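You operate a simulated robot arm through the tools that you are given. There is no shell and no other tool.

You are at the controls of a simulated robot arm. One attempt, no reset.

TASK
Free the stuck block with the black button and turn the heat down to 100.
Fine: raise the red lever first; the block goes in the white tray.
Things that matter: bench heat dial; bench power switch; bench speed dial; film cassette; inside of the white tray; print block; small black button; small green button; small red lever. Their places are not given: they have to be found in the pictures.

The check looks at the end state, three seconds after you hand in, the way a careful person would. Anything else that was tipped, shoved, dropped, spilled or broken makes it a failure.

THE ROBOT
A 7-joint arm with a two-finger gripper, fixed in place. Base frame: the origin is at the foot of the arm, x ahead of it, y to its left, z up; the work surface is at about z = 900. Lengths are in mm, angles in rad, forces in N, time in s.
With the tool pointing down near the work surface it reaches from about 320 to 760 mm from the base axis. Its first joint turns from -2.897 to 2.897 rad. Payload 1.71 kg.
The TCP is the grasp point between the finger pads, 20 mm short of the fingertips. In the tool frame z runs along the fingers and y along their closing line. The gripper opens to 96 mm. The gripper's body begins 113 mm behind the TCP.
Orientation is that of the tool frame in the base frame, as [roll, pitch, yaw] about the fixed x, y, z axes, in that order (R = Rz(yaw) Ry(pitch) Rx(roll)). With the fingers straight down and closing along the base's y, the tool's x points along the base's -x, its y along +y and its z along -z.

THE INTERFACE
- The arm moves only by the tool step_arm. Its argument "increments" is one flat list of numbers, 7 for each row, row after row: the closure, from 0 (fully open) to 1 (shut), then the shift along the tool's x, y, z in mm, then the turn, a rotation vector about the tool's x, y, z in degrees. In form: [grip, x, y, z, wx, wy, wz, grip, x, y, z, wx, wy, wz, ...]. A call has 1 to 20 rows; each row shifts and turns the commanded pose from where the row before left it, along the tool's axes as they then stand. Rows are played at 5 a second. More than 50 mm and 0.15 rad between two rows, or a gripper value outside its range, and nothing of the call is played. A pose out of reach is approached as far as the arm can. The call stops where the force on the tool passes 40 N (or 10 N more than at its start, if that is more) or the arm is blocked; 0.2 s more then pass. The fingers move at their own pace (about 153 mm/s each) and stop on an object; they squeeze with about 26 N. The grip force told is the motor's: it shows also when the fingers shut on nothing. Time passes only in rows, and 0.2 s behind the last, so rows that do not move let the fingers close. It gives the time, the measured TCP pose, the force on the tool (base axes), the opening and the grip force at its end, in the units of the frame above (readings bear some noise), with the torque about the TCP (base axes, N m) and any sound that the robot's microphone picked up.
- Cameras (640 x 400 px; columns grow to the right, rows downward): "scene" is fixed at [54.1, 509.7, 1547.4]; the picture's right is [-0.59, -0.80, 0.00], its down [-0.48, 0.36, -0.80] and it looks along [0.64, -0.47, -0.60] (base axes); focal length 362 px, centre (320, 200). "wrist" rides on the gripper at [66, 14, -145] in the tool frame; the picture's right is [-0.21, 0.98, 0.00], its down [-0.88, -0.18, -0.45] and it looks along [-0.44, -0.09, 0.90] (tool axes); focal length 275 px, centre (320, 200).
- capture(camera): a new picture of that camera. It takes no simulated time.
- lift_body(by): slides the trunk up (or, below 0, down) by that many mm; the arm rides with it, the base frame stays. It gives what a move gives, with no picture.
- probe_pixels(camera, pixels): there is no depth. For up to 12 entries [column, row, z] of the newest picture of that camera ("zoom" is the newest enlarged one), the place [x, y] in the base frame at which the ray of that pixel passes the height z, good to about 3 mm, but the place of the scene camera against the robot may be out by one fixed shift of up to 25 mm in any direction. It takes no simulated time.
- close_up(camera, box): a new picture of the part [left, top, right, bottom] of that camera's present view, enlarged. It takes no simulated time.
- hand_in(): hands the job in; it is judged then, once.

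Open the gripper and draw the arm clear of the work before you hand the job in, unless the task says otherwise.

The tools are called after "Request:" as name(argument=value, ...) on one line, values as JSON. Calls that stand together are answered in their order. step_arm: Moves the arm, as the interface text tells. Its arguments: {"type":"object","properties":{"increments":{"type":"array","items":{"type":"number"}}},"required":["increments"]} The other tools are called the same way: lift_body (by) slides the trunk up or down; capture (camera) takes a picture; probe_pixels (camera, pixels) gives the place at which the rays of pixels pass given heights; close_up (camera, box) takes an enlarged picture of a part of a camera's view; hand_in () hands the job in.

At the start:

```text
time_s: 0.0
tool_pos: [530.7, 234.1, 1227.9]
tool_rot: [-3.141, -0.001, 3.139]
contact_force: [0.1, 0.5, 0.8]
moment: [0.0, -0.01, 0.0]
opening: 96.0
finger_force: 0.0
trunk travel left (down, up): [-325.0, 61.0]
```

scene: 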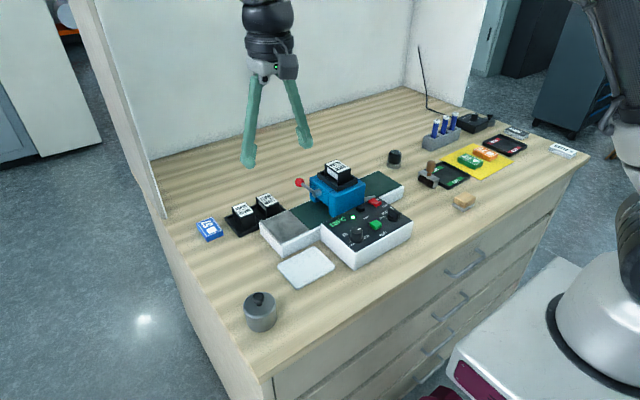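
wrist: 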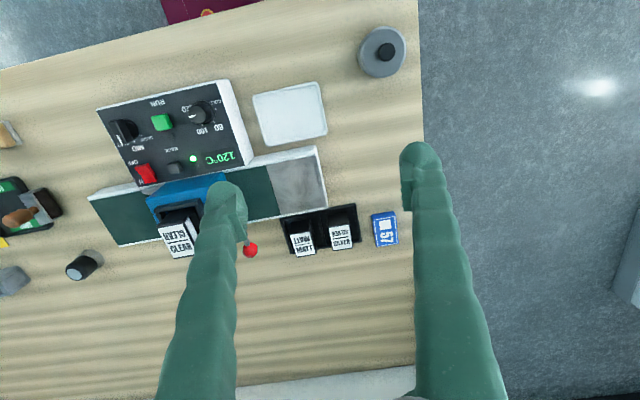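

The pictures show a bench controller near scene px (365,225), a blue press with a red lever ball near (299,183), and a white tray near (306,267). I'll enlarge these areas first.

Request:
close_up(camera="scene", box=[220, 140, 430, 300])

Request:
close_up(camera="wrist", box=[80, 60, 340, 270])

```text
2.50 times, centred on (325, 220) of scene
```

zoom: 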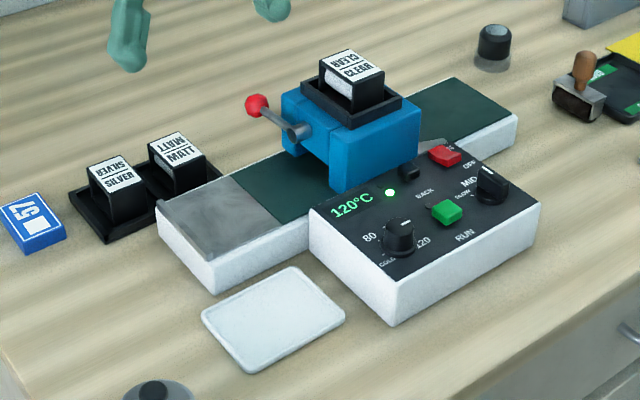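

```text
1.90 times, centred on (210, 165) of wrist
```

zoom: 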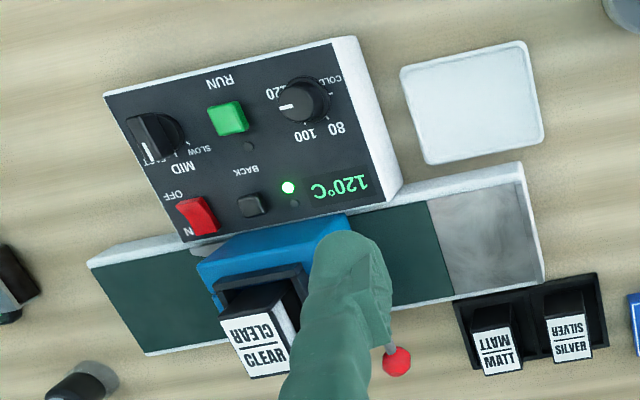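

The wrist view shows the heat dial near (198,112), the BACK button near (173,168), the lever ball at (250,250) and the tray at (290,113). I'll probe those at a few heights as a first estimate.

Request:
capture(camera="wrist")

Request:
probe_pixels(camera="wrist", pixels=[[198, 112, 960], [125, 131, 960], [160, 122, 950], [173, 168, 950], [145, 173, 950], [290, 113, 905], [250, 250, 1000], [250, 250, 960], [298, 185, 930], [180, 230, 1040], [330, 225, 910], [383, 52, 940]])

Request:
probe_pixels(camera="scene", pixels=[[357, 235, 960], [393, 214, 960], [376, 225, 950], [361, 209, 950], [374, 203, 950], [306, 267, 905], [299, 183, 1000], [299, 183, 960], [286, 231, 930], [338, 170, 1040], [260, 212, 910], [260, 297, 940]])

```text
taken
```

wrist: 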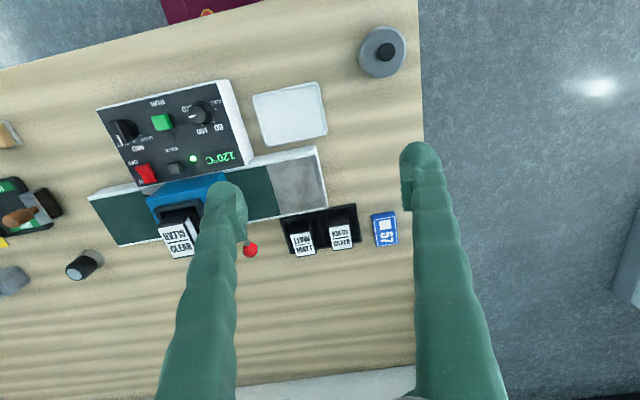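

```text
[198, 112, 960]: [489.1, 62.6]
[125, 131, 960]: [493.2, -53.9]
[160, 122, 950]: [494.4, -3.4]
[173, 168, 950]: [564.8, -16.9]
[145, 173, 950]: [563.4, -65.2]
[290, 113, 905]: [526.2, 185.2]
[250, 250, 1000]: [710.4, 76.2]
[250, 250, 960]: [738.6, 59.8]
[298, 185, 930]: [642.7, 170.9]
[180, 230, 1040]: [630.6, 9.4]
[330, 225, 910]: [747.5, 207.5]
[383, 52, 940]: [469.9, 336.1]
```

```text
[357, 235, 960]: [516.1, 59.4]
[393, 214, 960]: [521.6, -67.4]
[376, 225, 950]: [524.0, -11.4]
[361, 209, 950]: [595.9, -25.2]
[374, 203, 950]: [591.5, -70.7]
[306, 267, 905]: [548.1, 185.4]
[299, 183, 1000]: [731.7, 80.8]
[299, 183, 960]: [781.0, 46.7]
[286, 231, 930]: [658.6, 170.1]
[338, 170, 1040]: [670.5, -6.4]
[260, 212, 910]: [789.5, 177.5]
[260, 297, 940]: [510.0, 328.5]
```

Scene readings sit about 20 mm further out in x than the wrist ones, so I'll rely on the wrist camera. I'll move the open gripper to about (430, 20) at the same height so the panel shows between the fingers.

Request:
step_arm(increments=[0, 20, -43, 0, 0, 0, 0, 0, 20, -43, 0, 0, 0, 0, 0, 20, -43, 0, 0, 0, 0, 0, 20, -43, 0, 0, 0, 0, 0, 20, -42, 0, 0, 0, 0, 0, 0, 0, 0, 0, 0, 0])

Request:
capture(camera="wrist")

Request:
capture(camera="scene")

```text
time_s: 1.4
tool_pos: [415.3, 19.1, 1234.3]
tool_rot: [-3.14, 0.012, -3.141]
contact_force: [0.4, 0.5, -0.2]
moment: [-0.03, 0.01, 0.01]
opening: 96.1
finger_force: 0.0
trunk travel left (down, up): [-325.0, 61.0]
```

```text
taken
```

wrist: 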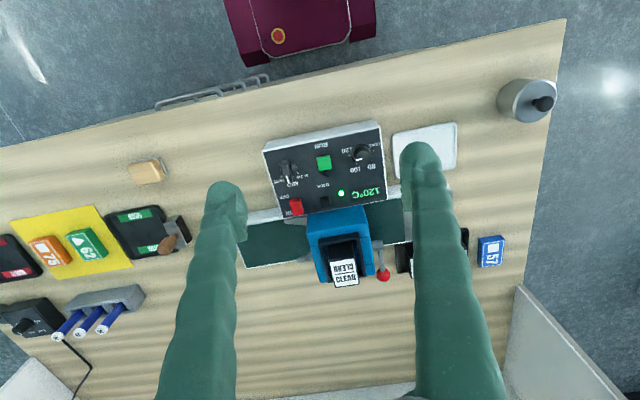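

```text
taken
```

scene: 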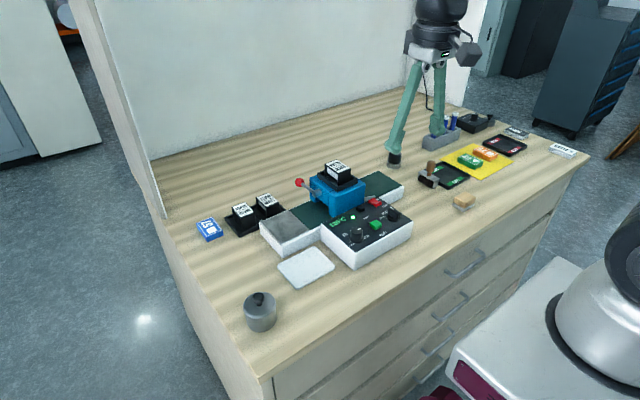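

The measured pose (415.3, 19.1, 1234.3) is off the commanded (430.7, 20, 1228), so the arm may still be settling. I'll wait with null rows and read again.

Request:
step_arm(increments=[0, 0, 0, 0, 0, 0, 0, 0, 0, 0, 0, 0, 0, 0, 0, 0, 0, 0, 0, 0, 0])

Request:
close_up(camera="wrist", box=[230, 110, 470, 300])

```text
time_s: 2.2
tool_pos: [416.0, 17.9, 1234.8]
tool_rot: [-3.141, 0.013, -3.141]
contact_force: [0.2, -0.3, 0.4]
moment: [-0.02, -0.01, -0.01]
opening: 95.9
finger_force: 0.1
trunk travel left (down, up): [-325.0, 61.0]
```

```text
2.11 times, centred on (350, 205) of wrist
```

zoom: 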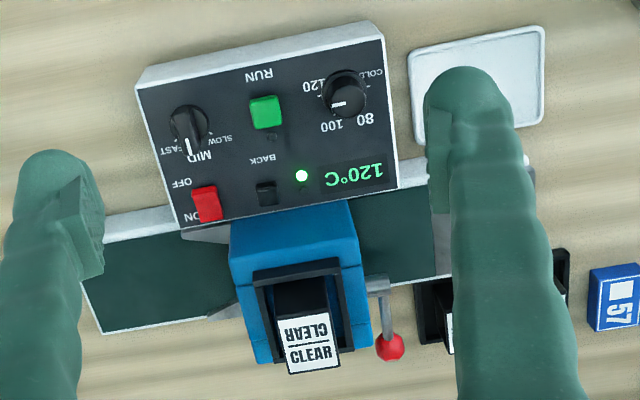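

The arm is steady at (416, 18, 1234.8). I'll probe the zoom picture for the ball (390,347), lever pivot (378,287), dials, button (265,192), tray corners and head features at several heights to triangulate against the first view.

Request:
probe_pixels(camera="zoom", pixels=[[390, 347, 1000], [390, 347, 960], [378, 287, 1000], [378, 287, 960], [345, 92, 960], [345, 92, 930], [265, 192, 950], [265, 192, 930], [265, 112, 950], [188, 125, 960], [206, 203, 950], [310, 355, 1040]])

Request:
close_up(camera="scene", box=[280, 150, 420, 240])

```text
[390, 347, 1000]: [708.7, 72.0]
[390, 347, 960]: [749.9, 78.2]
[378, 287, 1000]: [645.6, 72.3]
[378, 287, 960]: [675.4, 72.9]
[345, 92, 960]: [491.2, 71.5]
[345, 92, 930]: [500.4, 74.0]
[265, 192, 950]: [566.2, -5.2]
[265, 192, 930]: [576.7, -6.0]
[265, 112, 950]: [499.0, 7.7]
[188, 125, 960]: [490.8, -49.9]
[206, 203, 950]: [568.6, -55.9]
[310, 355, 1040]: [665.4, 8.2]
```

```text
4.44 times, centred on (350, 195) of scene
```

zoom: 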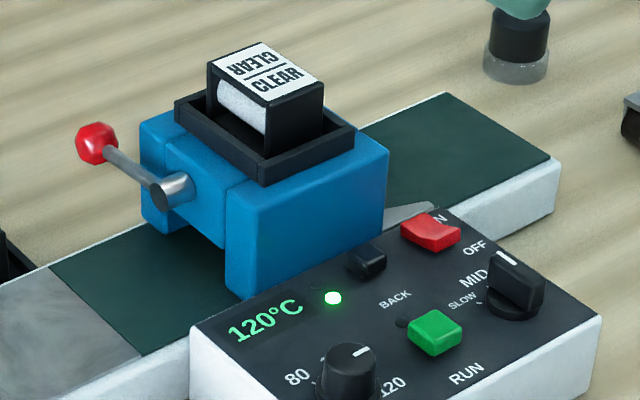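

The ball triangulates to about (716, 73, 993), with the button near (559,-5) and the heat dial near (487,69,973). I'll move the open gripper closer, to about (600,100,1180), for a better look at the lever and head.

Request:
step_arm(increments=[0, -42, 20, 12, 0, 0, 0, 0, -42, 20, 12, 0, 0, 0, 0, -42, 20, 12, 0, 0, 0, 0, -42, 20, 12, 0, 0, 0, 0, 0, 0, 0, 0, 0, 0])

Request:
capture(camera="wrist")

```text
time_s: 3.4
tool_pos: [579.4, 99.7, 1191.3]
tool_rot: [-3.141, 0.015, -3.141]
contact_force: [-0.7, -1.1, 0.4]
moment: [0.03, -0.04, 0.0]
opening: 96.3
finger_force: 0.0
trunk travel left (down, up): [-325.0, 61.0]
```

```text
taken
```

wrist: 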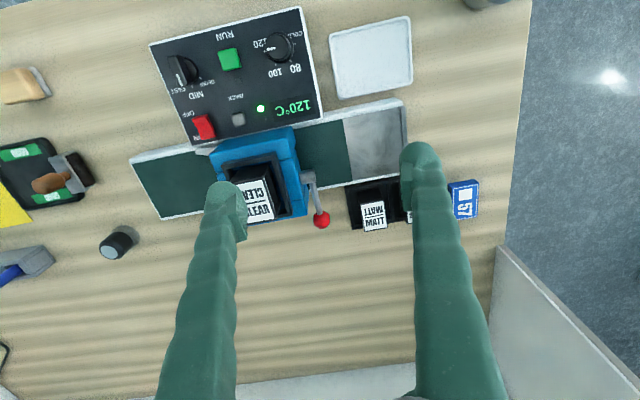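

The pose reads (579.4, 99.7, 1191.3), again a little off the command, so I'll correct by feedback. I'm now zooming on the lever and head, with the ball at (321,219) and the pivot near (308,178).

Request:
close_up(camera="wrist", box=[200, 110, 360, 240])

Request:
probe_pixels(camera="wrist", pixels=[[321, 220, 1000], [321, 220, 980], [308, 178, 1000], [308, 178, 980], [277, 47, 970], [238, 119, 965], [306, 215, 1000], [306, 215, 930], [296, 128, 1000], [296, 128, 980], [213, 141, 1000], [230, 60, 965]])

```text
3.08 times, centred on (280, 175) of wrist
```

zoom: 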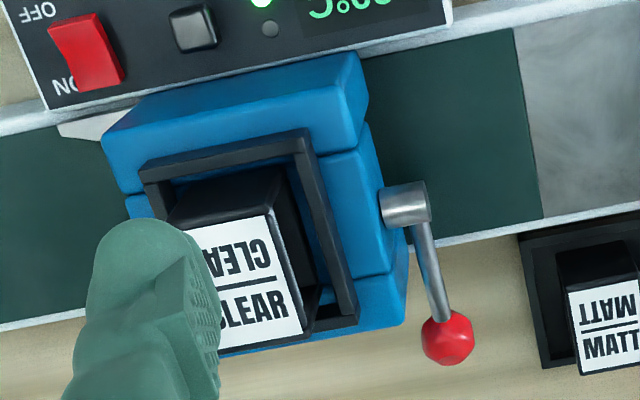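

```text
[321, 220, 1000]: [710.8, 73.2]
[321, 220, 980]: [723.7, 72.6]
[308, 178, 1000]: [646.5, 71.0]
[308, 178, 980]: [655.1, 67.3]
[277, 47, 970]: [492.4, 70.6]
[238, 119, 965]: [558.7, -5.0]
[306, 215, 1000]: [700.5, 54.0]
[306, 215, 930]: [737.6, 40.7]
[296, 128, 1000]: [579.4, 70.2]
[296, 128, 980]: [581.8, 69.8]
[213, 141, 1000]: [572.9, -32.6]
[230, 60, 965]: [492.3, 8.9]
```

The lever ball (448,338 in zoom) sits just outside the blue body, with the rod running from the shaft at (428,205). To judge the gap between ball and body, I'll move to about (690,140,1150) and yaw the tool 90° so the camera looks from the +y side.

Request:
step_arm(increments=[0, -37, 13, 13, 0, 0, 0, 0, -37, 13, 13, 0, 0, 0, 0, -37, 13, 13, 0, 0, 0, 0, 0, 0, 0, 0, 0, 8.2, 0, 0, 0, 0, 0, 0, 8.2, 0, 0, 0, 0, 0, 0, 8.2, 0, 0, 0, 0, 0, 0, 8.2, 0, 0, 0, 0, 0, 0, 8.2, 0, 0, 0, 0, 0, 0, 8.2, 0, 0, 0, 0, 0, 0, 8.2, 0, 0, 0, 0, 0, 0, 8.2, 0, 0, 0, 0, 0, 0, 8.2, 0, 0, 0, 0, 0, 0, 8.2, 0, 0, 0, 0, 0, 0, 8.0, 0, 0, 0, 0, 0, 0, 0])

Request:
capture(camera="wrist")

Request:
capture(camera="scene")

```text
time_s: 6.6
tool_pos: [692.8, 138.6, 1151.3]
tool_rot: [3.126, -0.001, 1.569]
contact_force: [0.0, -0.1, 0.1]
moment: [-0.01, 0.02, 0.0]
opening: 95.7
finger_force: 0.0
trunk travel left (down, up): [-325.0, 61.0]
```

```text
taken
```

wrist: 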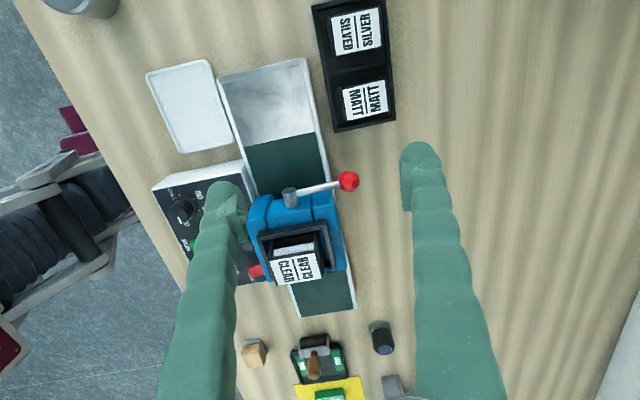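

```text
taken
```

scene: 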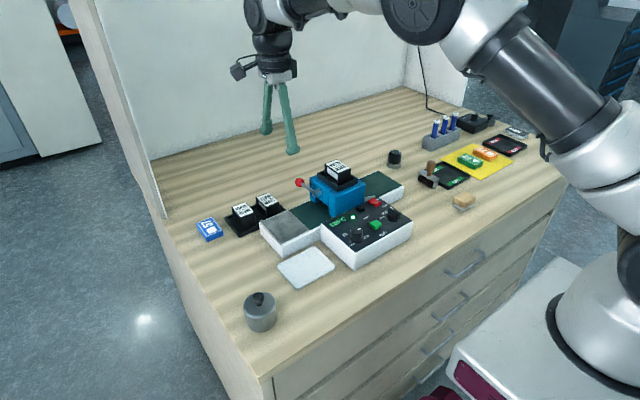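

Now the lever shows clearly from the +y side: shaft at (290,198), ball at (348,181). I'll enlarge that part.

Request:
close_up(camera="wrist", box=[235, 150, 385, 300])

```text
2.67 times, centred on (310, 225) of wrist
```

zoom: 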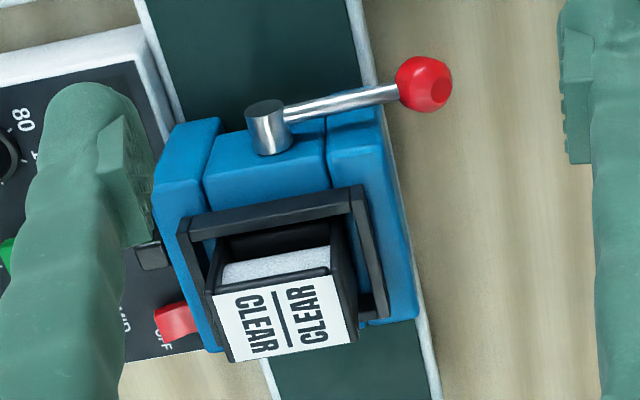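

The ball (424,84) lies beyond the body's back edge (about 385,150). I'll probe these to find heights and clearances.

Request:
probe_pixels(camera="zoom", pixels=[[424, 84, 993], [424, 84, 1000], [268, 128, 1000], [288, 118, 1000], [390, 155, 1010], [390, 155, 990], [378, 108, 940], [327, 170, 1010], [210, 170, 1010], [360, 190, 1020], [388, 318, 1020], [415, 315, 1010]])

Request:
probe_pixels(camera="wrist", pixels=[[170, 70, 900], [210, 62, 900], [236, 143, 900], [178, 151, 900], [262, 100, 930], [262, 100, 950], [218, 85, 940], [303, 60, 940], [325, 24, 930], [370, 100, 930], [395, 120, 900], [372, 340, 930]])

```text
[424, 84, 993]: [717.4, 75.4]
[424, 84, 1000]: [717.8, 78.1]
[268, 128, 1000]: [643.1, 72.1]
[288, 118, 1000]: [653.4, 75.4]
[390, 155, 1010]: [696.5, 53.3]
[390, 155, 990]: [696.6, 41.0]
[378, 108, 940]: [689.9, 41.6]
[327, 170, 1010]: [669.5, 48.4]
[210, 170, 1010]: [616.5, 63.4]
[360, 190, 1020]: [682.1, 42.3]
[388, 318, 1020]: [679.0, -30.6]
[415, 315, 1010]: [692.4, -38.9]
```

```text
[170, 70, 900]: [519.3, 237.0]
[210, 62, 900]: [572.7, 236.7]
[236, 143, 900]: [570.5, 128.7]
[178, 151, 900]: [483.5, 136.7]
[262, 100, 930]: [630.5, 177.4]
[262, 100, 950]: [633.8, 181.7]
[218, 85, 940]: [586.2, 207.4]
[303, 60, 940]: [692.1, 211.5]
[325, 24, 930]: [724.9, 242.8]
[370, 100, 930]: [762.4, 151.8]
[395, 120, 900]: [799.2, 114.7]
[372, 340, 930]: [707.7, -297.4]
```

The body's back edge is at x≈696 and the ball at about (717, 74.5, 993), so fingers closing along y will clear the body. I'll yaw back by 90° with the gripper narrowed to about 43 mm, then read the pose.

Request:
step_arm(increments=[0, 0, 0, 0, 0, 0, -8.2, 0, 0, 0, 0, 0, 0, -8.2, 0, 0, 0, 0, 0, 0, -8.2, 0, 0, 0, 0, 0, 0, -8.2, 0, 0, 0, 0, 0, 0, -8.2, 0, 0, 0, 0, 0, 0, -8.2, 0.55, 0, 0, 0, 0, 0, -8.2, 0.55, 0, 0, 0, 0, 0, -8.2, 0.55, 0, 0, 0, 0, 0, -8.2, 0.55, 0, 0, 0, 0, 0, -8.2, 0.55, 0, 0, 0, 0, 0, -8.0, 0.55, 0, 0, 0, 0, 0, 0, 0.55, 0, 0, 0, 0, 0, 0])

```text
time_s: 9.4
tool_pos: [694.3, 138.7, 1150.9]
tool_rot: [3.141, 0.013, 3.14]
contact_force: [-0.4, 0.1, 0.0]
moment: [0.0, -0.02, -0.01]
opening: 43.3
finger_force: 0.1
trunk travel left (down, up): [-325.0, 61.0]
```

Yaw is back (roll 3.141, yaw 3.14), gripper opening 43.3 mm. I'll go over the ball at about (717, 74.5, 1085), with a small pitch correction, and look before descending.

Request:
step_arm(increments=[0.55, -11.5, -32, 10, 0, 0.37, 0, 0.55, -11.5, -32, 10, 0, 0.37, 0, 0.55, 0, 0, 45, 0, 0, 0, 0.55, 0, 0, 0, 0, 0, 0])

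Request:
capture(camera="wrist")

Request:
close_up(camera="scene", box=[240, 110, 400, 240])

```text
time_s: 10.1
tool_pos: [698.5, 76.4, 1143.1]
tool_rot: [3.141, 0.024, 3.14]
contact_force: [-0.7, -0.8, 0.8]
moment: [-0.04, -0.13, -0.02]
opening: 43.1
finger_force: 0.0
trunk travel left (down, up): [-325.0, 61.0]
stopped in row 3: the arm was blocked; the commanded pose is now the measured one
```

```text
taken
```

wrist: 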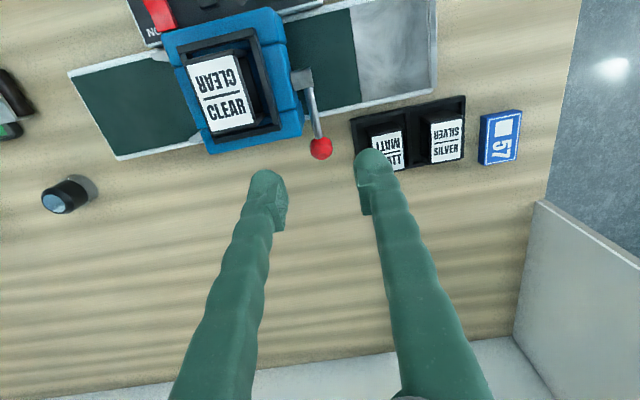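

```text
3.08 times, centred on (320, 175) of scene
```

zoom: 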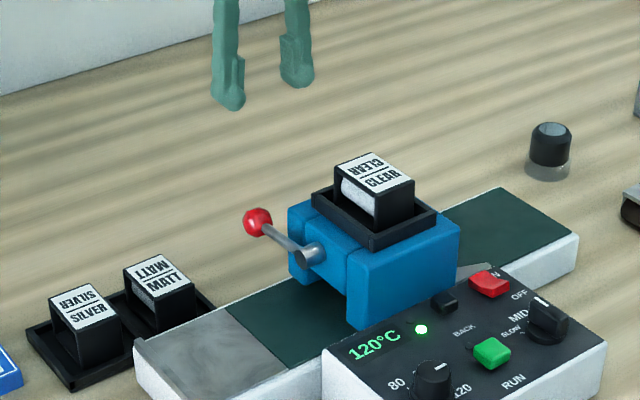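

The arm stopped in free air with pitch 0.024 and no force, so this looks like the reach limit at this height (radius ≈ 705 at z 1143). I'll go lower at a smaller radius first, to about (680,112,1050), beside the head and clear of the ball.

Request:
step_arm(increments=[0.55, 6, 12, 30, 0, 0.46, 0, 0.55, 6, 12, 30, 0, 0.46, 0, 0.55, 6, 12, 30, 0, 0.46, 0, 0.55, 0, 0, 0, 0, 0, 0, 0.55, 0, 0, 0, 0, 0, 0])

```text
time_s: 11.3
tool_pos: [682.7, 111.6, 1046.9]
tool_rot: [3.14, -0.006, 3.141]
contact_force: [0.4, 0.2, 0.0]
moment: [-0.01, 0.01, -0.02]
opening: 43.1
finger_force: 0.0
trunk travel left (down, up): [-325.0, 61.0]
```

Pose is (682.7,111.6,1046.9), nicely vertical. I'll move over the ball at (717.5,74.5) at this height, with fingertips 20+ mm above the ball, and check.

Request:
step_arm(increments=[0.55, -17.5, -18.5, 0, 0, -0.15, 0, 0.55, -17.5, -18.5, 0, 0, -0.15, 0, 0.55, 0, 0, 0, 0, 0, 0, 0.55, 0, 0, 0, 0, 0, 0])

Request:
capture(camera="wrist")

Request:
close_up(camera="scene", box=[240, 110, 400, 240])

```text
time_s: 12.3
tool_pos: [719.5, 74.6, 1047.2]
tool_rot: [-3.141, 0.0, 3.139]
contact_force: [0.0, -0.2, -0.8]
moment: [0.0, 0.02, 0.0]
opening: 43.2
finger_force: 0.0
trunk travel left (down, up): [-325.0, 61.0]
```

```text
taken
```

wrist: 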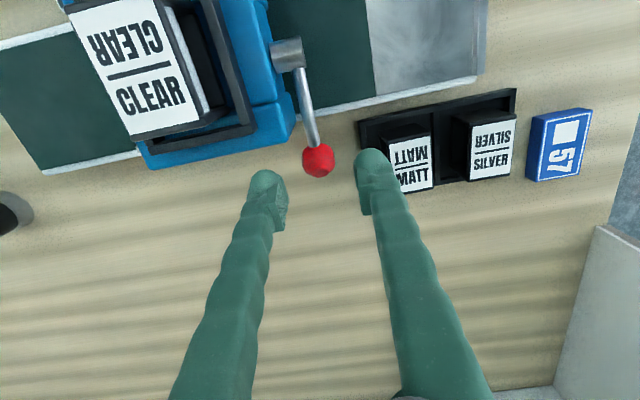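

```text
3.08 times, centred on (320, 175) of scene
```

zoom: 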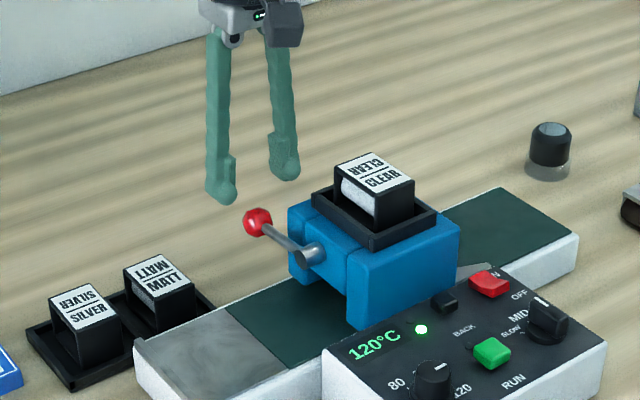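

The ball appears at (318,160) between the fingers. I'll probe it at 993 and 985/1000 to confirm the lateral alignment before descending.

Request:
probe_pixels(camera="wrist", pixels=[[318, 160, 993], [318, 160, 985], [318, 160, 1000], [303, 70, 1000], [290, 55, 1000], [294, 115, 1010], [294, 125, 990]])

```text
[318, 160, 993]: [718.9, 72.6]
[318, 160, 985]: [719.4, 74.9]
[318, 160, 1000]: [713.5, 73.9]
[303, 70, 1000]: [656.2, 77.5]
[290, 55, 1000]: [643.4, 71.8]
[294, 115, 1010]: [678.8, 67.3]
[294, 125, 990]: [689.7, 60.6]
```

The ball is around (717, 73.5, 993), aligned with the TCP at (719.5,74.6). I'll descend 45 mm slowly with the fingers straddling the ball.

Request:
step_arm(increments=[0.55, 0, 0, 15, 0, 0, 0, 0.55, 0, 0, 15, 0, 0, 0, 0.55, 0, 0, 15, 0, 0, 0, 0.55, 0, 0, 0, 0, 0, 0])

Request:
capture(camera="wrist")

Request:
close_up(camera="scene", box=[260, 140, 380, 230])

```text
time_s: 13.3
tool_pos: [719.1, 74.8, 1003.6]
tool_rot: [-3.141, 0.001, 3.141]
contact_force: [-0.7, -1.0, -1.1]
moment: [-0.01, 0.01, -0.01]
opening: 43.3
finger_force: 0.2
trunk travel left (down, up): [-325.0, 61.0]
```

```text
taken
```

wrist: 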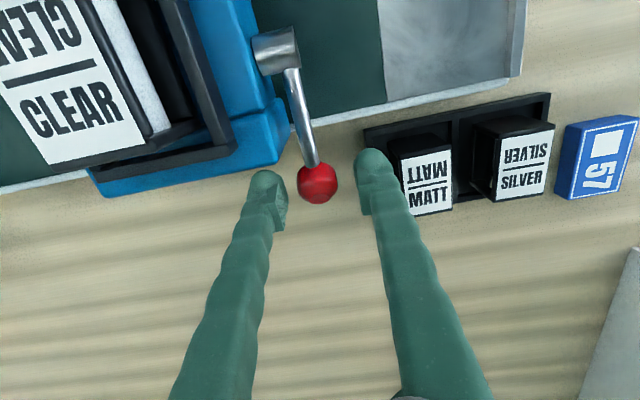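

```text
4.44 times, centred on (320, 185) of scene
```

zoom: 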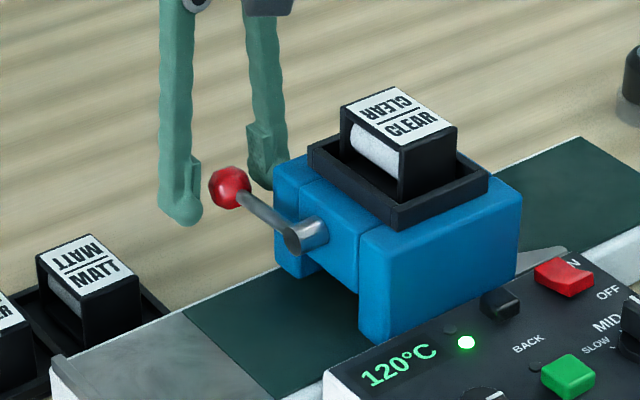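

The ball sits between the pads at (318,183). I'll close the gripper on it and read the opening.

Request:
step_arm(increments=[0.75, 0, 0, 0, 0, 0, 0, 1, 0, 0, 0, 0, 0, 0, 1, 0, 0, 0, 0, 0, 0])

Request:
capture(camera="wrist")

```text
time_s: 14.1
tool_pos: [719.5, 74.1, 1002.3]
tool_rot: [-3.139, -0.002, 3.138]
contact_force: [-0.3, -5.4, -1.6]
moment: [-0.05, -0.13, 0.02]
opening: 22.5
finger_force: 35.2
trunk travel left (down, up): [-325.0, 61.0]
```

```text
taken
```

wrist: 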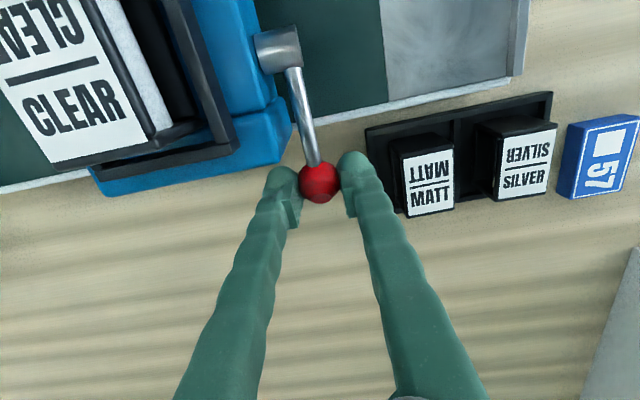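

Gripped: opening 22.5 mm, force 35 N, ball between the pads. I'll raise it along the arc, first about 20 mm up in small rows, watching the force.

Request:
step_arm(increments=[1, 0, 0, -7, 0, 0, 0, 1, 0, 0, -7, 0, 0, 0, 1, 0.7, 0, -6, 0, 0, 0, 1, 0, 0, 0, 0, 0, 0])

Request:
close_up(camera="scene", box=[260, 140, 380, 230])

```text
time_s: 14.5
tool_pos: [708.1, 73.1, 1019.9]
tool_rot: [-3.14, 0.026, 3.141]
contact_force: [25.8, 0.1, -9.5]
moment: [-0.08, -1.06, 0.35]
opening: 21.3
finger_force: 35.3
trunk travel left (down, up): [-325.0, 61.0]
stopped in row 2: the arm was blocked; the commanded pose is now the measured one
```

```text
4.44 times, centred on (320, 185) of scene
```

zoom: 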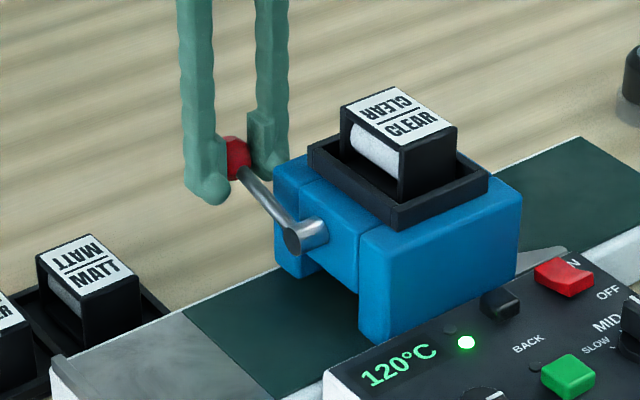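

The arm was flagged blocked: it drifted inward (x 708) with +26 N in x, while the ball did rise with the fingers. I'll hold with a null row to see whether the pose and force settle.

Request:
step_arm(increments=[1, 0, 0, 0, 0, 0, 0, 1, 0, 0, 0, 0, 0, 0])

Request:
capture(camera="wrist")

```text
time_s: 15.1
tool_pos: [707.8, 72.9, 1018.4]
tool_rot: [-3.139, 0.019, 3.139]
contact_force: [27.0, -2.2, 13.9]
moment: [-0.09, 0.19, 0.25]
opening: 20.7
finger_force: 34.8
trunk travel left (down, up): [-325.0, 61.0]
```

```text
taken
```

wrist: 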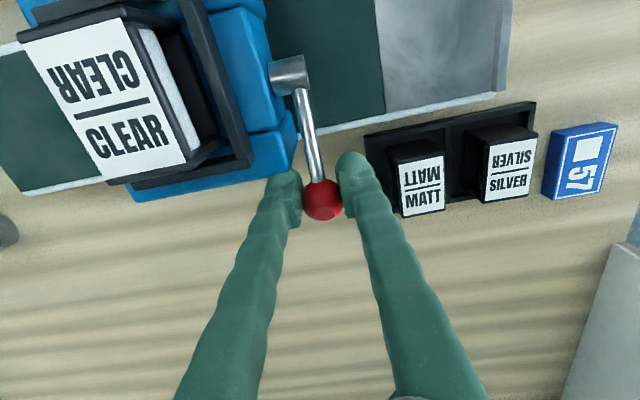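

The ball has shifted to (322,200), i.e. about 10 mm outward relative to the gripper. I'll re-centre by moving outward 8 mm and taking out the pitch.

Request:
step_arm(increments=[1, -4, 0, 0, 0, 0.5, 0, 1, -4, 0, 0, 0, 0.5, 0, 1, 0, 0, 0, 0, 0, 0])

Request:
close_up(camera="scene", box=[260, 140, 380, 230])

```text
time_s: 15.9
tool_pos: [707.4, 74.7, 1016.5]
tool_rot: [-3.14, -0.014, 3.138]
contact_force: [-7.1, -4.2, 6.2]
moment: [-0.07, 0.61, -0.03]
opening: 20.7
finger_force: 35.0
trunk travel left (down, up): [-325.0, 61.0]
```

```text
4.44 times, centred on (320, 185) of scene
```

zoom: 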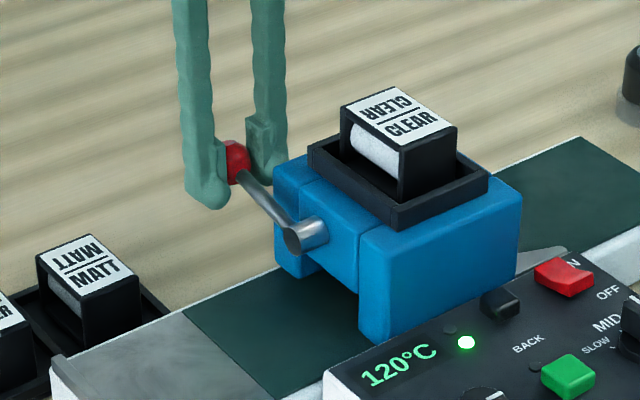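

Force has dropped to a few N and the ball is still held. I'll continue upward in small rows, following the arc slightly inward.

Request:
step_arm(increments=[1, 0, 0, -4, 0, -0.3, 0, 1, 0, 0, -4, 0, -0.3, 0, 1, 0, 0, -4, 0, 0, 0, 1, 0, 0, 0, 0, 0, 0])

Request:
close_up(camera="scene", box=[260, 140, 380, 230])

```text
time_s: 16.9
tool_pos: [711.1, 74.3, 1029.8]
tool_rot: [-3.139, -0.001, 3.141]
contact_force: [-19.8, -2.8, -15.6]
moment: [0.01, -0.49, 0.0]
opening: 21.1
finger_force: 34.6
trunk travel left (down, up): [-325.0, 61.0]
```

```text
4.44 times, centred on (320, 185) of scene
```

zoom: 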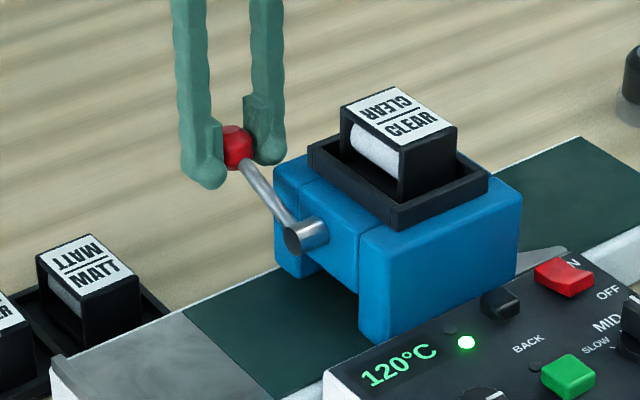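

The lever is climbing (roughly 25–30° now) and pulls the tool inward (-20 N in x). I'll follow the arc: inward and up.

Request:
step_arm(increments=[1, 4, 0, -3, 0, 0, 0, 1, 4, 0, -4, 0, 0, 0, 1, 3, 0, -4, 0, 0, 0, 1, 0, 0, 0, 0, 0, 0])

Request:
close_up(camera="scene", box=[260, 140, 380, 230])

Request:
capture(camera="wrist")

```text
time_s: 17.9
tool_pos: [704.9, 73.7, 1040.7]
tool_rot: [-3.139, 0.006, 3.14]
contact_force: [23.0, 0.7, -8.0]
moment: [-0.01, -0.37, -0.02]
opening: 20.8
finger_force: 34.6
trunk travel left (down, up): [-325.0, 61.0]
```

```text
4.44 times, centred on (320, 185) of scene
```

zoom: 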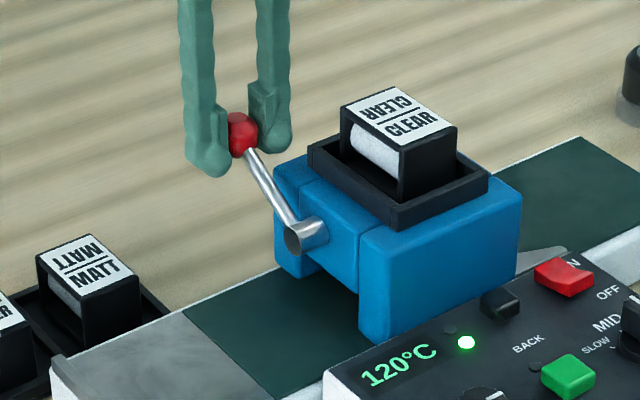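

```text
taken
```

wrist: 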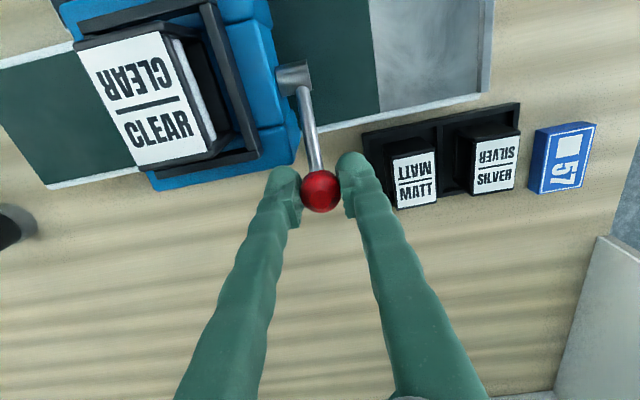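

The ball is now right at the TCP: about (705, 73.7, 1041), ~35° up. I'll continue the arc upward with a bit more lift than inward travel.

Request:
step_arm(increments=[1, 1, 0, -5, 0, 0, 0, 1, 4, 0, -4, 0, 0, 0, 1, 4, 0, -4, 0, 0, 0, 1, 0, 0, 0, 0, 0, 0])

Request:
close_up(camera="scene", box=[260, 140, 380, 230])

```text
time_s: 18.9
tool_pos: [692.3, 73.8, 1054.0]
tool_rot: [-3.14, 0.002, 3.14]
contact_force: [0.2, 0.5, 0.5]
moment: [0.0, -0.02, -0.01]
opening: 0.0
finger_force: 29.8
trunk travel left (down, up): [-325.0, 61.0]
```

```text
4.44 times, centred on (320, 185) of scene
```

zoom: 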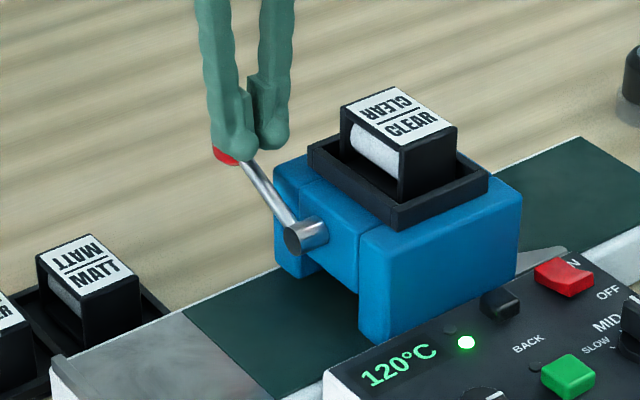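

The pads slipped off the ball (opening 0), and the lever stayed partly up. I'll go straight up 40 mm and look at the lever's position.

Request:
step_arm(increments=[1, 0, 0, -15, 0, 0, 0, 1, 0, 0, -15, 0, 0, 0, 0.55, 5, 0, -10, 0, 0, 0, 0.55, 0, 0, 0, 0, 0, 0])

Request:
capture(camera="wrist")

Request:
close_up(camera="scene", box=[260, 140, 380, 230])

```text
time_s: 19.9
tool_pos: [687.7, 75.0, 1093.2]
tool_rot: [-3.141, 0.003, 3.14]
contact_force: [0.4, -0.4, 0.3]
moment: [0.02, -0.01, -0.02]
opening: 43.3
finger_force: 0.1
trunk travel left (down, up): [-325.0, 61.0]
```

```text
taken
```

wrist: 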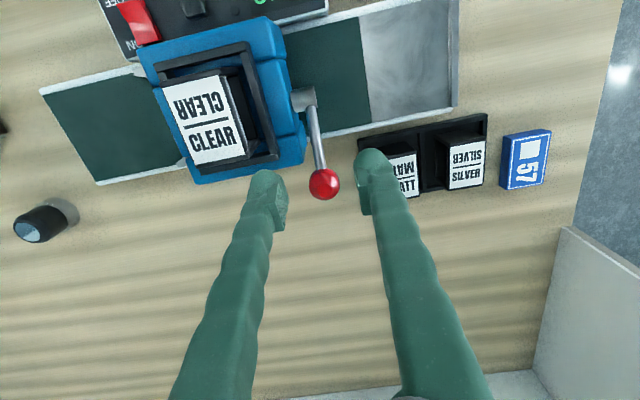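

```text
4.44 times, centred on (320, 185) of scene
```

zoom: 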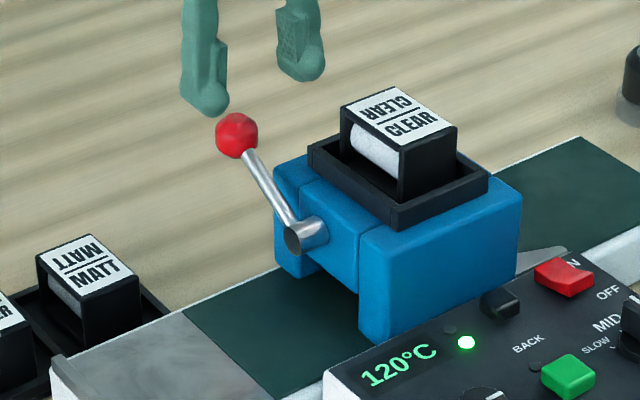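

The lever now stands up by itself with the ball at wrist (324,184). I'll probe it to get the present angle and check whether it's at its stop.

Request:
probe_pixels(camera="wrist", pixels=[[324, 184, 1030], [324, 184, 1035], [324, 184, 1040], [324, 184, 1025], [304, 98, 1000], [312, 108, 1000]])

Request:
probe_pixels(camera="zoom", pixels=[[237, 135, 1030], [237, 135, 1035], [237, 135, 1040], [237, 135, 1025], [300, 238, 1000], [300, 238, 990]])

```text
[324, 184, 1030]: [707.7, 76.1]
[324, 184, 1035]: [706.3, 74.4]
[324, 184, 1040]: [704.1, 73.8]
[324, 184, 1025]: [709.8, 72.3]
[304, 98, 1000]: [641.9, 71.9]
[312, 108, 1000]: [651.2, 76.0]
```

```text
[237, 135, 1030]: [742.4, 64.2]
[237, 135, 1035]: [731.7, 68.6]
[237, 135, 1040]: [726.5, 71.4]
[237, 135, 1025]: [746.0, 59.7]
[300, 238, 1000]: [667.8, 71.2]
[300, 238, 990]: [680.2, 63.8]
```

The ball is at about (705, 73.5, 1040), ~35° up, exactly where resistance had risen before slipping, so it may be the stop. I'll re-grip the ball there and do a gentle test lift.

Request:
step_arm(increments=[0.55, -17, -1, 0, 0, 0, 0, 0.55, 0, 0, 17, 0, 0, 0, 0.55, 0, 0, 17, 0, 0, 0, 0.55, 0, 0, 16, 0, 0, 0, 0.55, 0, 0, 0, 0, 0, 0])

Request:
capture(camera="wrist")

```text
time_s: 21.1
tool_pos: [701.9, 73.2, 1041.3]
tool_rot: [-3.139, 0.003, 3.14]
contact_force: [0.0, -0.9, -0.5]
moment: [0.02, -0.02, 0.02]
opening: 42.9
finger_force: 0.0
trunk travel left (down, up): [-325.0, 61.0]
```

```text
taken
```

wrist: 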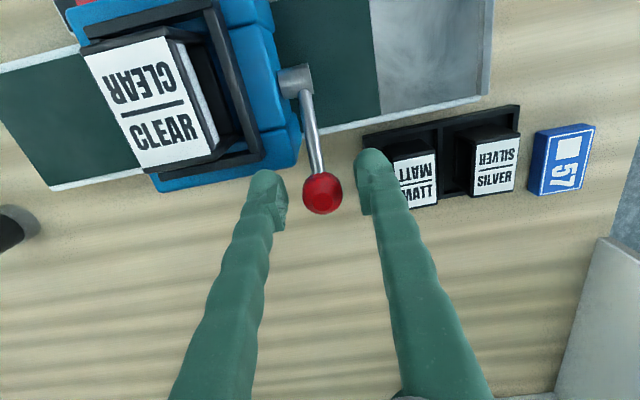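

The ball is centred at (322,193), on the TCP. I'll close on it, then lift about 5 mm along the arc and read the force.

Request:
step_arm(increments=[0.78, -1, 0, 2, 0, 0, 0, 1, 0, 0, 0, 0, 0, 0, 1, 0, 0, 0, 0, 0, 0])

Request:
step_arm(increments=[1, 1, 0, -1.5, 0, 0, 0, 1, 1, 0, -1.5, 0, 0, 0, 1, 1, 0, -1.5, 0, 0, 0, 1, 0, 0, 0, 0, 0, 0])

Request:
capture(camera="wrist")

Request:
close_up(camera="scene", box=[260, 140, 380, 230])

```text
time_s: 21.9
tool_pos: [704.1, 72.8, 1040.6]
tool_rot: [-3.14, 0.001, -3.142]
contact_force: [-2.0, 3.0, -0.6]
moment: [0.07, 0.04, 0.03]
opening: 21.3
finger_force: 35.1
trunk travel left (down, up): [-325.0, 61.0]
```

```text
time_s: 22.9
tool_pos: [702.6, 72.7, 1040.2]
tool_rot: [-3.139, -0.004, 3.139]
contact_force: [4.1, 3.6, -34.2]
moment: [0.02, -0.87, 0.0]
opening: 21.3
finger_force: 35.2
trunk travel left (down, up): [-325.0, 61.0]
```

```text
taken
```

wrist: 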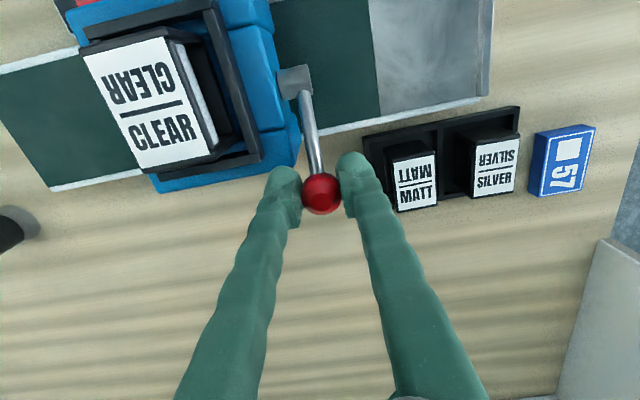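

```text
4.44 times, centred on (320, 185) of scene
```

zoom: 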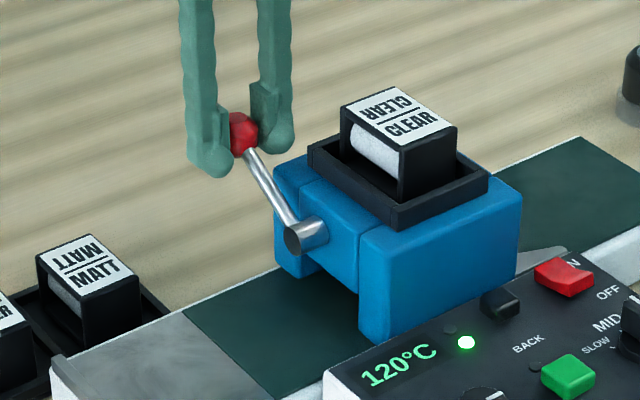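

With 4.5 mm of commanded lift the ball did not move and the force rose to -34 N: the lever is at its upper stop. I'll relax the load, open, and withdraw upward.

Request:
step_arm(increments=[1, -2, 0, 4, 0, 0, 0, 0.55, 0, 0, 0, 0, 0, 0, 0.55, 0, 0, 0, 0, 0, 0, 0.55, 0, 0, -15, 0, 0, 0, 0.55, 3, 0, -20, 0, 0, 0, 0.55, 3, 0, -20, 0, 0, 0, 0.55, 0, 0, 0, 0, 0, 0])

Request:
capture(camera="wrist")

Request:
close_up(camera="scene", box=[260, 140, 420, 250])

```text
time_s: 24.5
tool_pos: [697.6, 73.7, 1095.4]
tool_rot: [-3.14, 0.005, 3.139]
contact_force: [-0.4, -0.5, -0.3]
moment: [-0.01, -0.01, 0.0]
opening: 43.1
finger_force: 0.0
trunk travel left (down, up): [-325.0, 61.0]
```

```text
taken
```

wrist: 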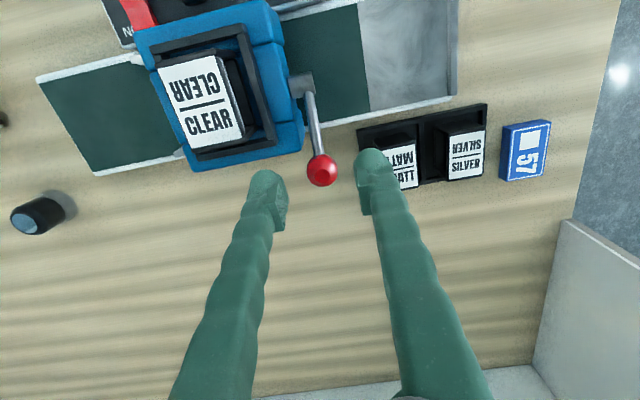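

```text
3.64 times, centred on (340, 195) of scene
```

zoom: 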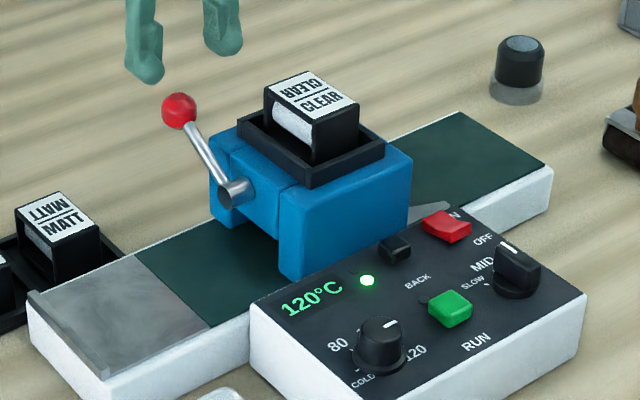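

The lever stays raised. Next, BACK button: I'll lift a little and travel to about (480,10,1120) with the gripper open to view the panel from close.

Request:
step_arm(increments=[0.55, 5, 0, -25, 0, 0, 0, 0.3, 42, -13, 0, 0, 0, 0, 0, 42, -13, 0, 0, 0, 0, 0, 42, -13, 0, 0, 0, 0, 0, 42, -13, 0, 0, 0, 0, 0, 42, -12, 0, 0, 0, 0, 0, 0, 0, 0, 0, 0, 0])

Request:
capture(camera="wrist")

```text
time_s: 26.1
tool_pos: [479.8, 9.9, 1120.2]
tool_rot: [-3.14, 0.003, 3.14]
contact_force: [0.2, 0.5, 0.0]
moment: [0.0, 0.05, 0.01]
opening: 96.3
finger_force: 0.1
trunk travel left (down, up): [-325.0, 61.0]
```

```text
taken
```

wrist: 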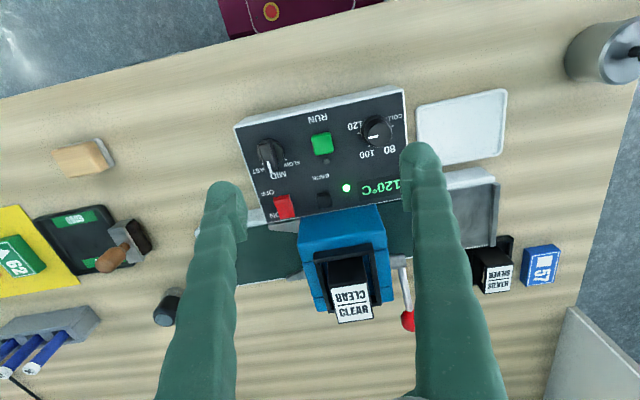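

The panel shows clearly: BACK button near (323,198), heat dial near (376,130). I'll zoom in for accurate pixel positions.

Request:
close_up(camera="wrist", box=[230, 80, 420, 240])

```text
2.50 times, centred on (325, 160) of wrist
```

zoom: 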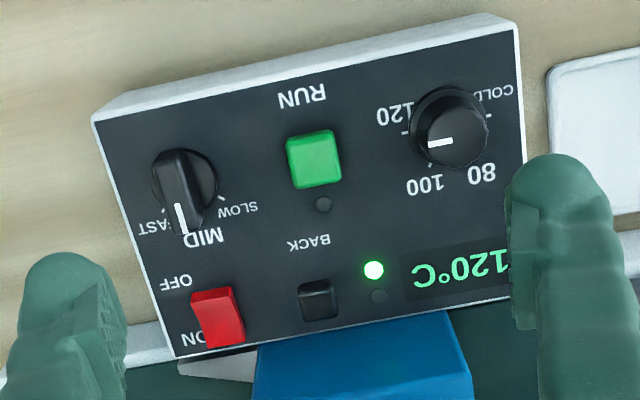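

The BACK button's top is at about (318,294) in the zoom, and the dial pointer points at the 120 tick. I'll probe the button and panel corners at several heights.

Request:
probe_pixels(camera="zoom", pixels=[[318, 296, 970], [318, 296, 960], [318, 296, 950], [516, 28, 950], [516, 28, 960], [176, 358, 950], [176, 358, 960], [448, 310, 1010], [448, 310, 1000], [258, 345, 1000], [453, 140, 975], [449, 122, 955]])

Request:
close_up(camera="wrist", box=[335, 95, 415, 165])

```text
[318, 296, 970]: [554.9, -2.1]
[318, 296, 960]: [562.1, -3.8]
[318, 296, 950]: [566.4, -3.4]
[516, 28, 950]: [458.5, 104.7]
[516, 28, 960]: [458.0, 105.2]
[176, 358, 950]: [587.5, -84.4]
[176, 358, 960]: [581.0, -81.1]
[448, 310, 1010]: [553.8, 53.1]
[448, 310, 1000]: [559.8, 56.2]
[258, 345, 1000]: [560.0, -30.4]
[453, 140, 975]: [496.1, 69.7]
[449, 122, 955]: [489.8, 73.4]
```

```text
5.71 times, centred on (375, 130) of wrist
```

zoom: 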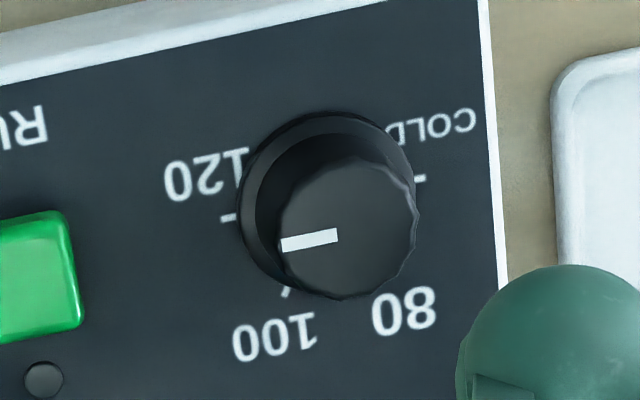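

Button estimates cluster around (559, -4) with its top near z 965. I'll check how close the blue head's front top edge (scene px about (330,194) to (368,182)) is before descending.

Request:
probe_pixels(camera="scene", pixels=[[330, 194, 1010], [330, 194, 1000], [361, 209, 965], [361, 207, 965], [341, 161, 1050], [341, 161, 1065], [352, 178, 1015], [316, 175, 1015]])

Request:
close_up(camera="scene", box=[310, 170, 420, 250])

```text
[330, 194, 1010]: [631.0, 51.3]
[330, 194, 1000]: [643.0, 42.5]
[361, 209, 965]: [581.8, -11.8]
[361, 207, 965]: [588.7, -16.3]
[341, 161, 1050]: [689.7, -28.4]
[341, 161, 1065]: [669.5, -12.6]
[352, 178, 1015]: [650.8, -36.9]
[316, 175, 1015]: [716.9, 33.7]
```

```text
5.00 times, centred on (365, 210) of scene
```

zoom: 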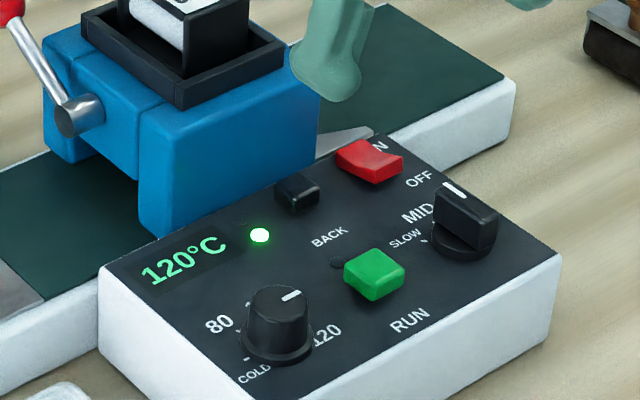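

The head's front face is at about x 608, well clear of the button at 558. I'll shut the gripper, move over (558,-4), and go down to z≈1015 (tips ≈ 995) to check the alignment.

Request:
step_arm(increments=[1, -39, -7, 0, 0, 0, 0, 1, -39, -7, 0, 0, 0, 0, 1, 0, 0, 35, 0, 0, 0, 1, 0, 0, 35, 0, 0, 0, 1, 0, 0, 35, 0, 0, 0, 1, 0, 0, 0, 0, 0, 0])

Request:
capture(camera="wrist")

Request:
close_up(camera="scene", box=[310, 150, 440, 250])

```text
time_s: 27.5
tool_pos: [561.0, -6.8, 1016.0]
tool_rot: [-3.139, 0.003, 3.14]
contact_force: [-0.2, 0.0, 0.1]
moment: [-0.02, -0.03, -0.01]
opening: 0.0
finger_force: 26.1
trunk travel left (down, up): [-325.0, 61.0]
```

```text
taken
```

wrist: 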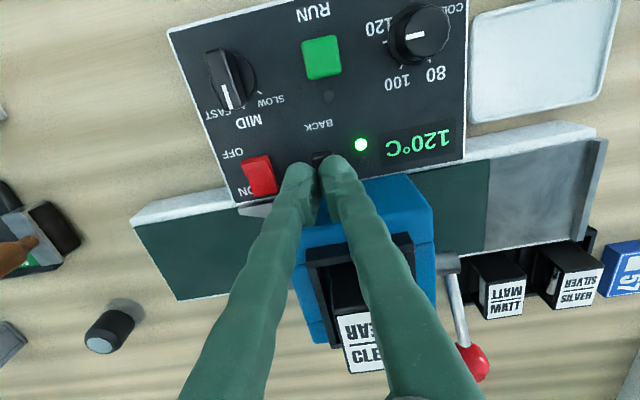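

```text
4.00 times, centred on (375, 200) of scene
```

zoom: 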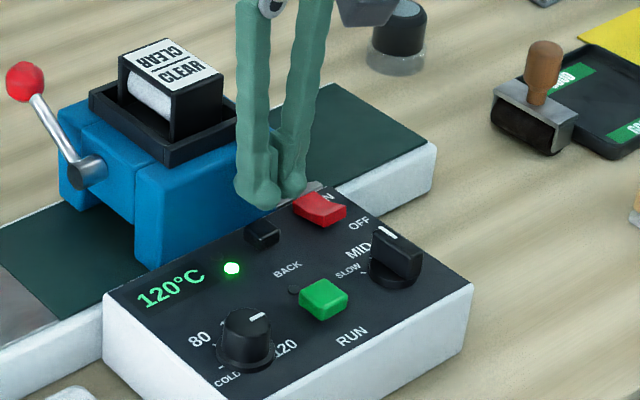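

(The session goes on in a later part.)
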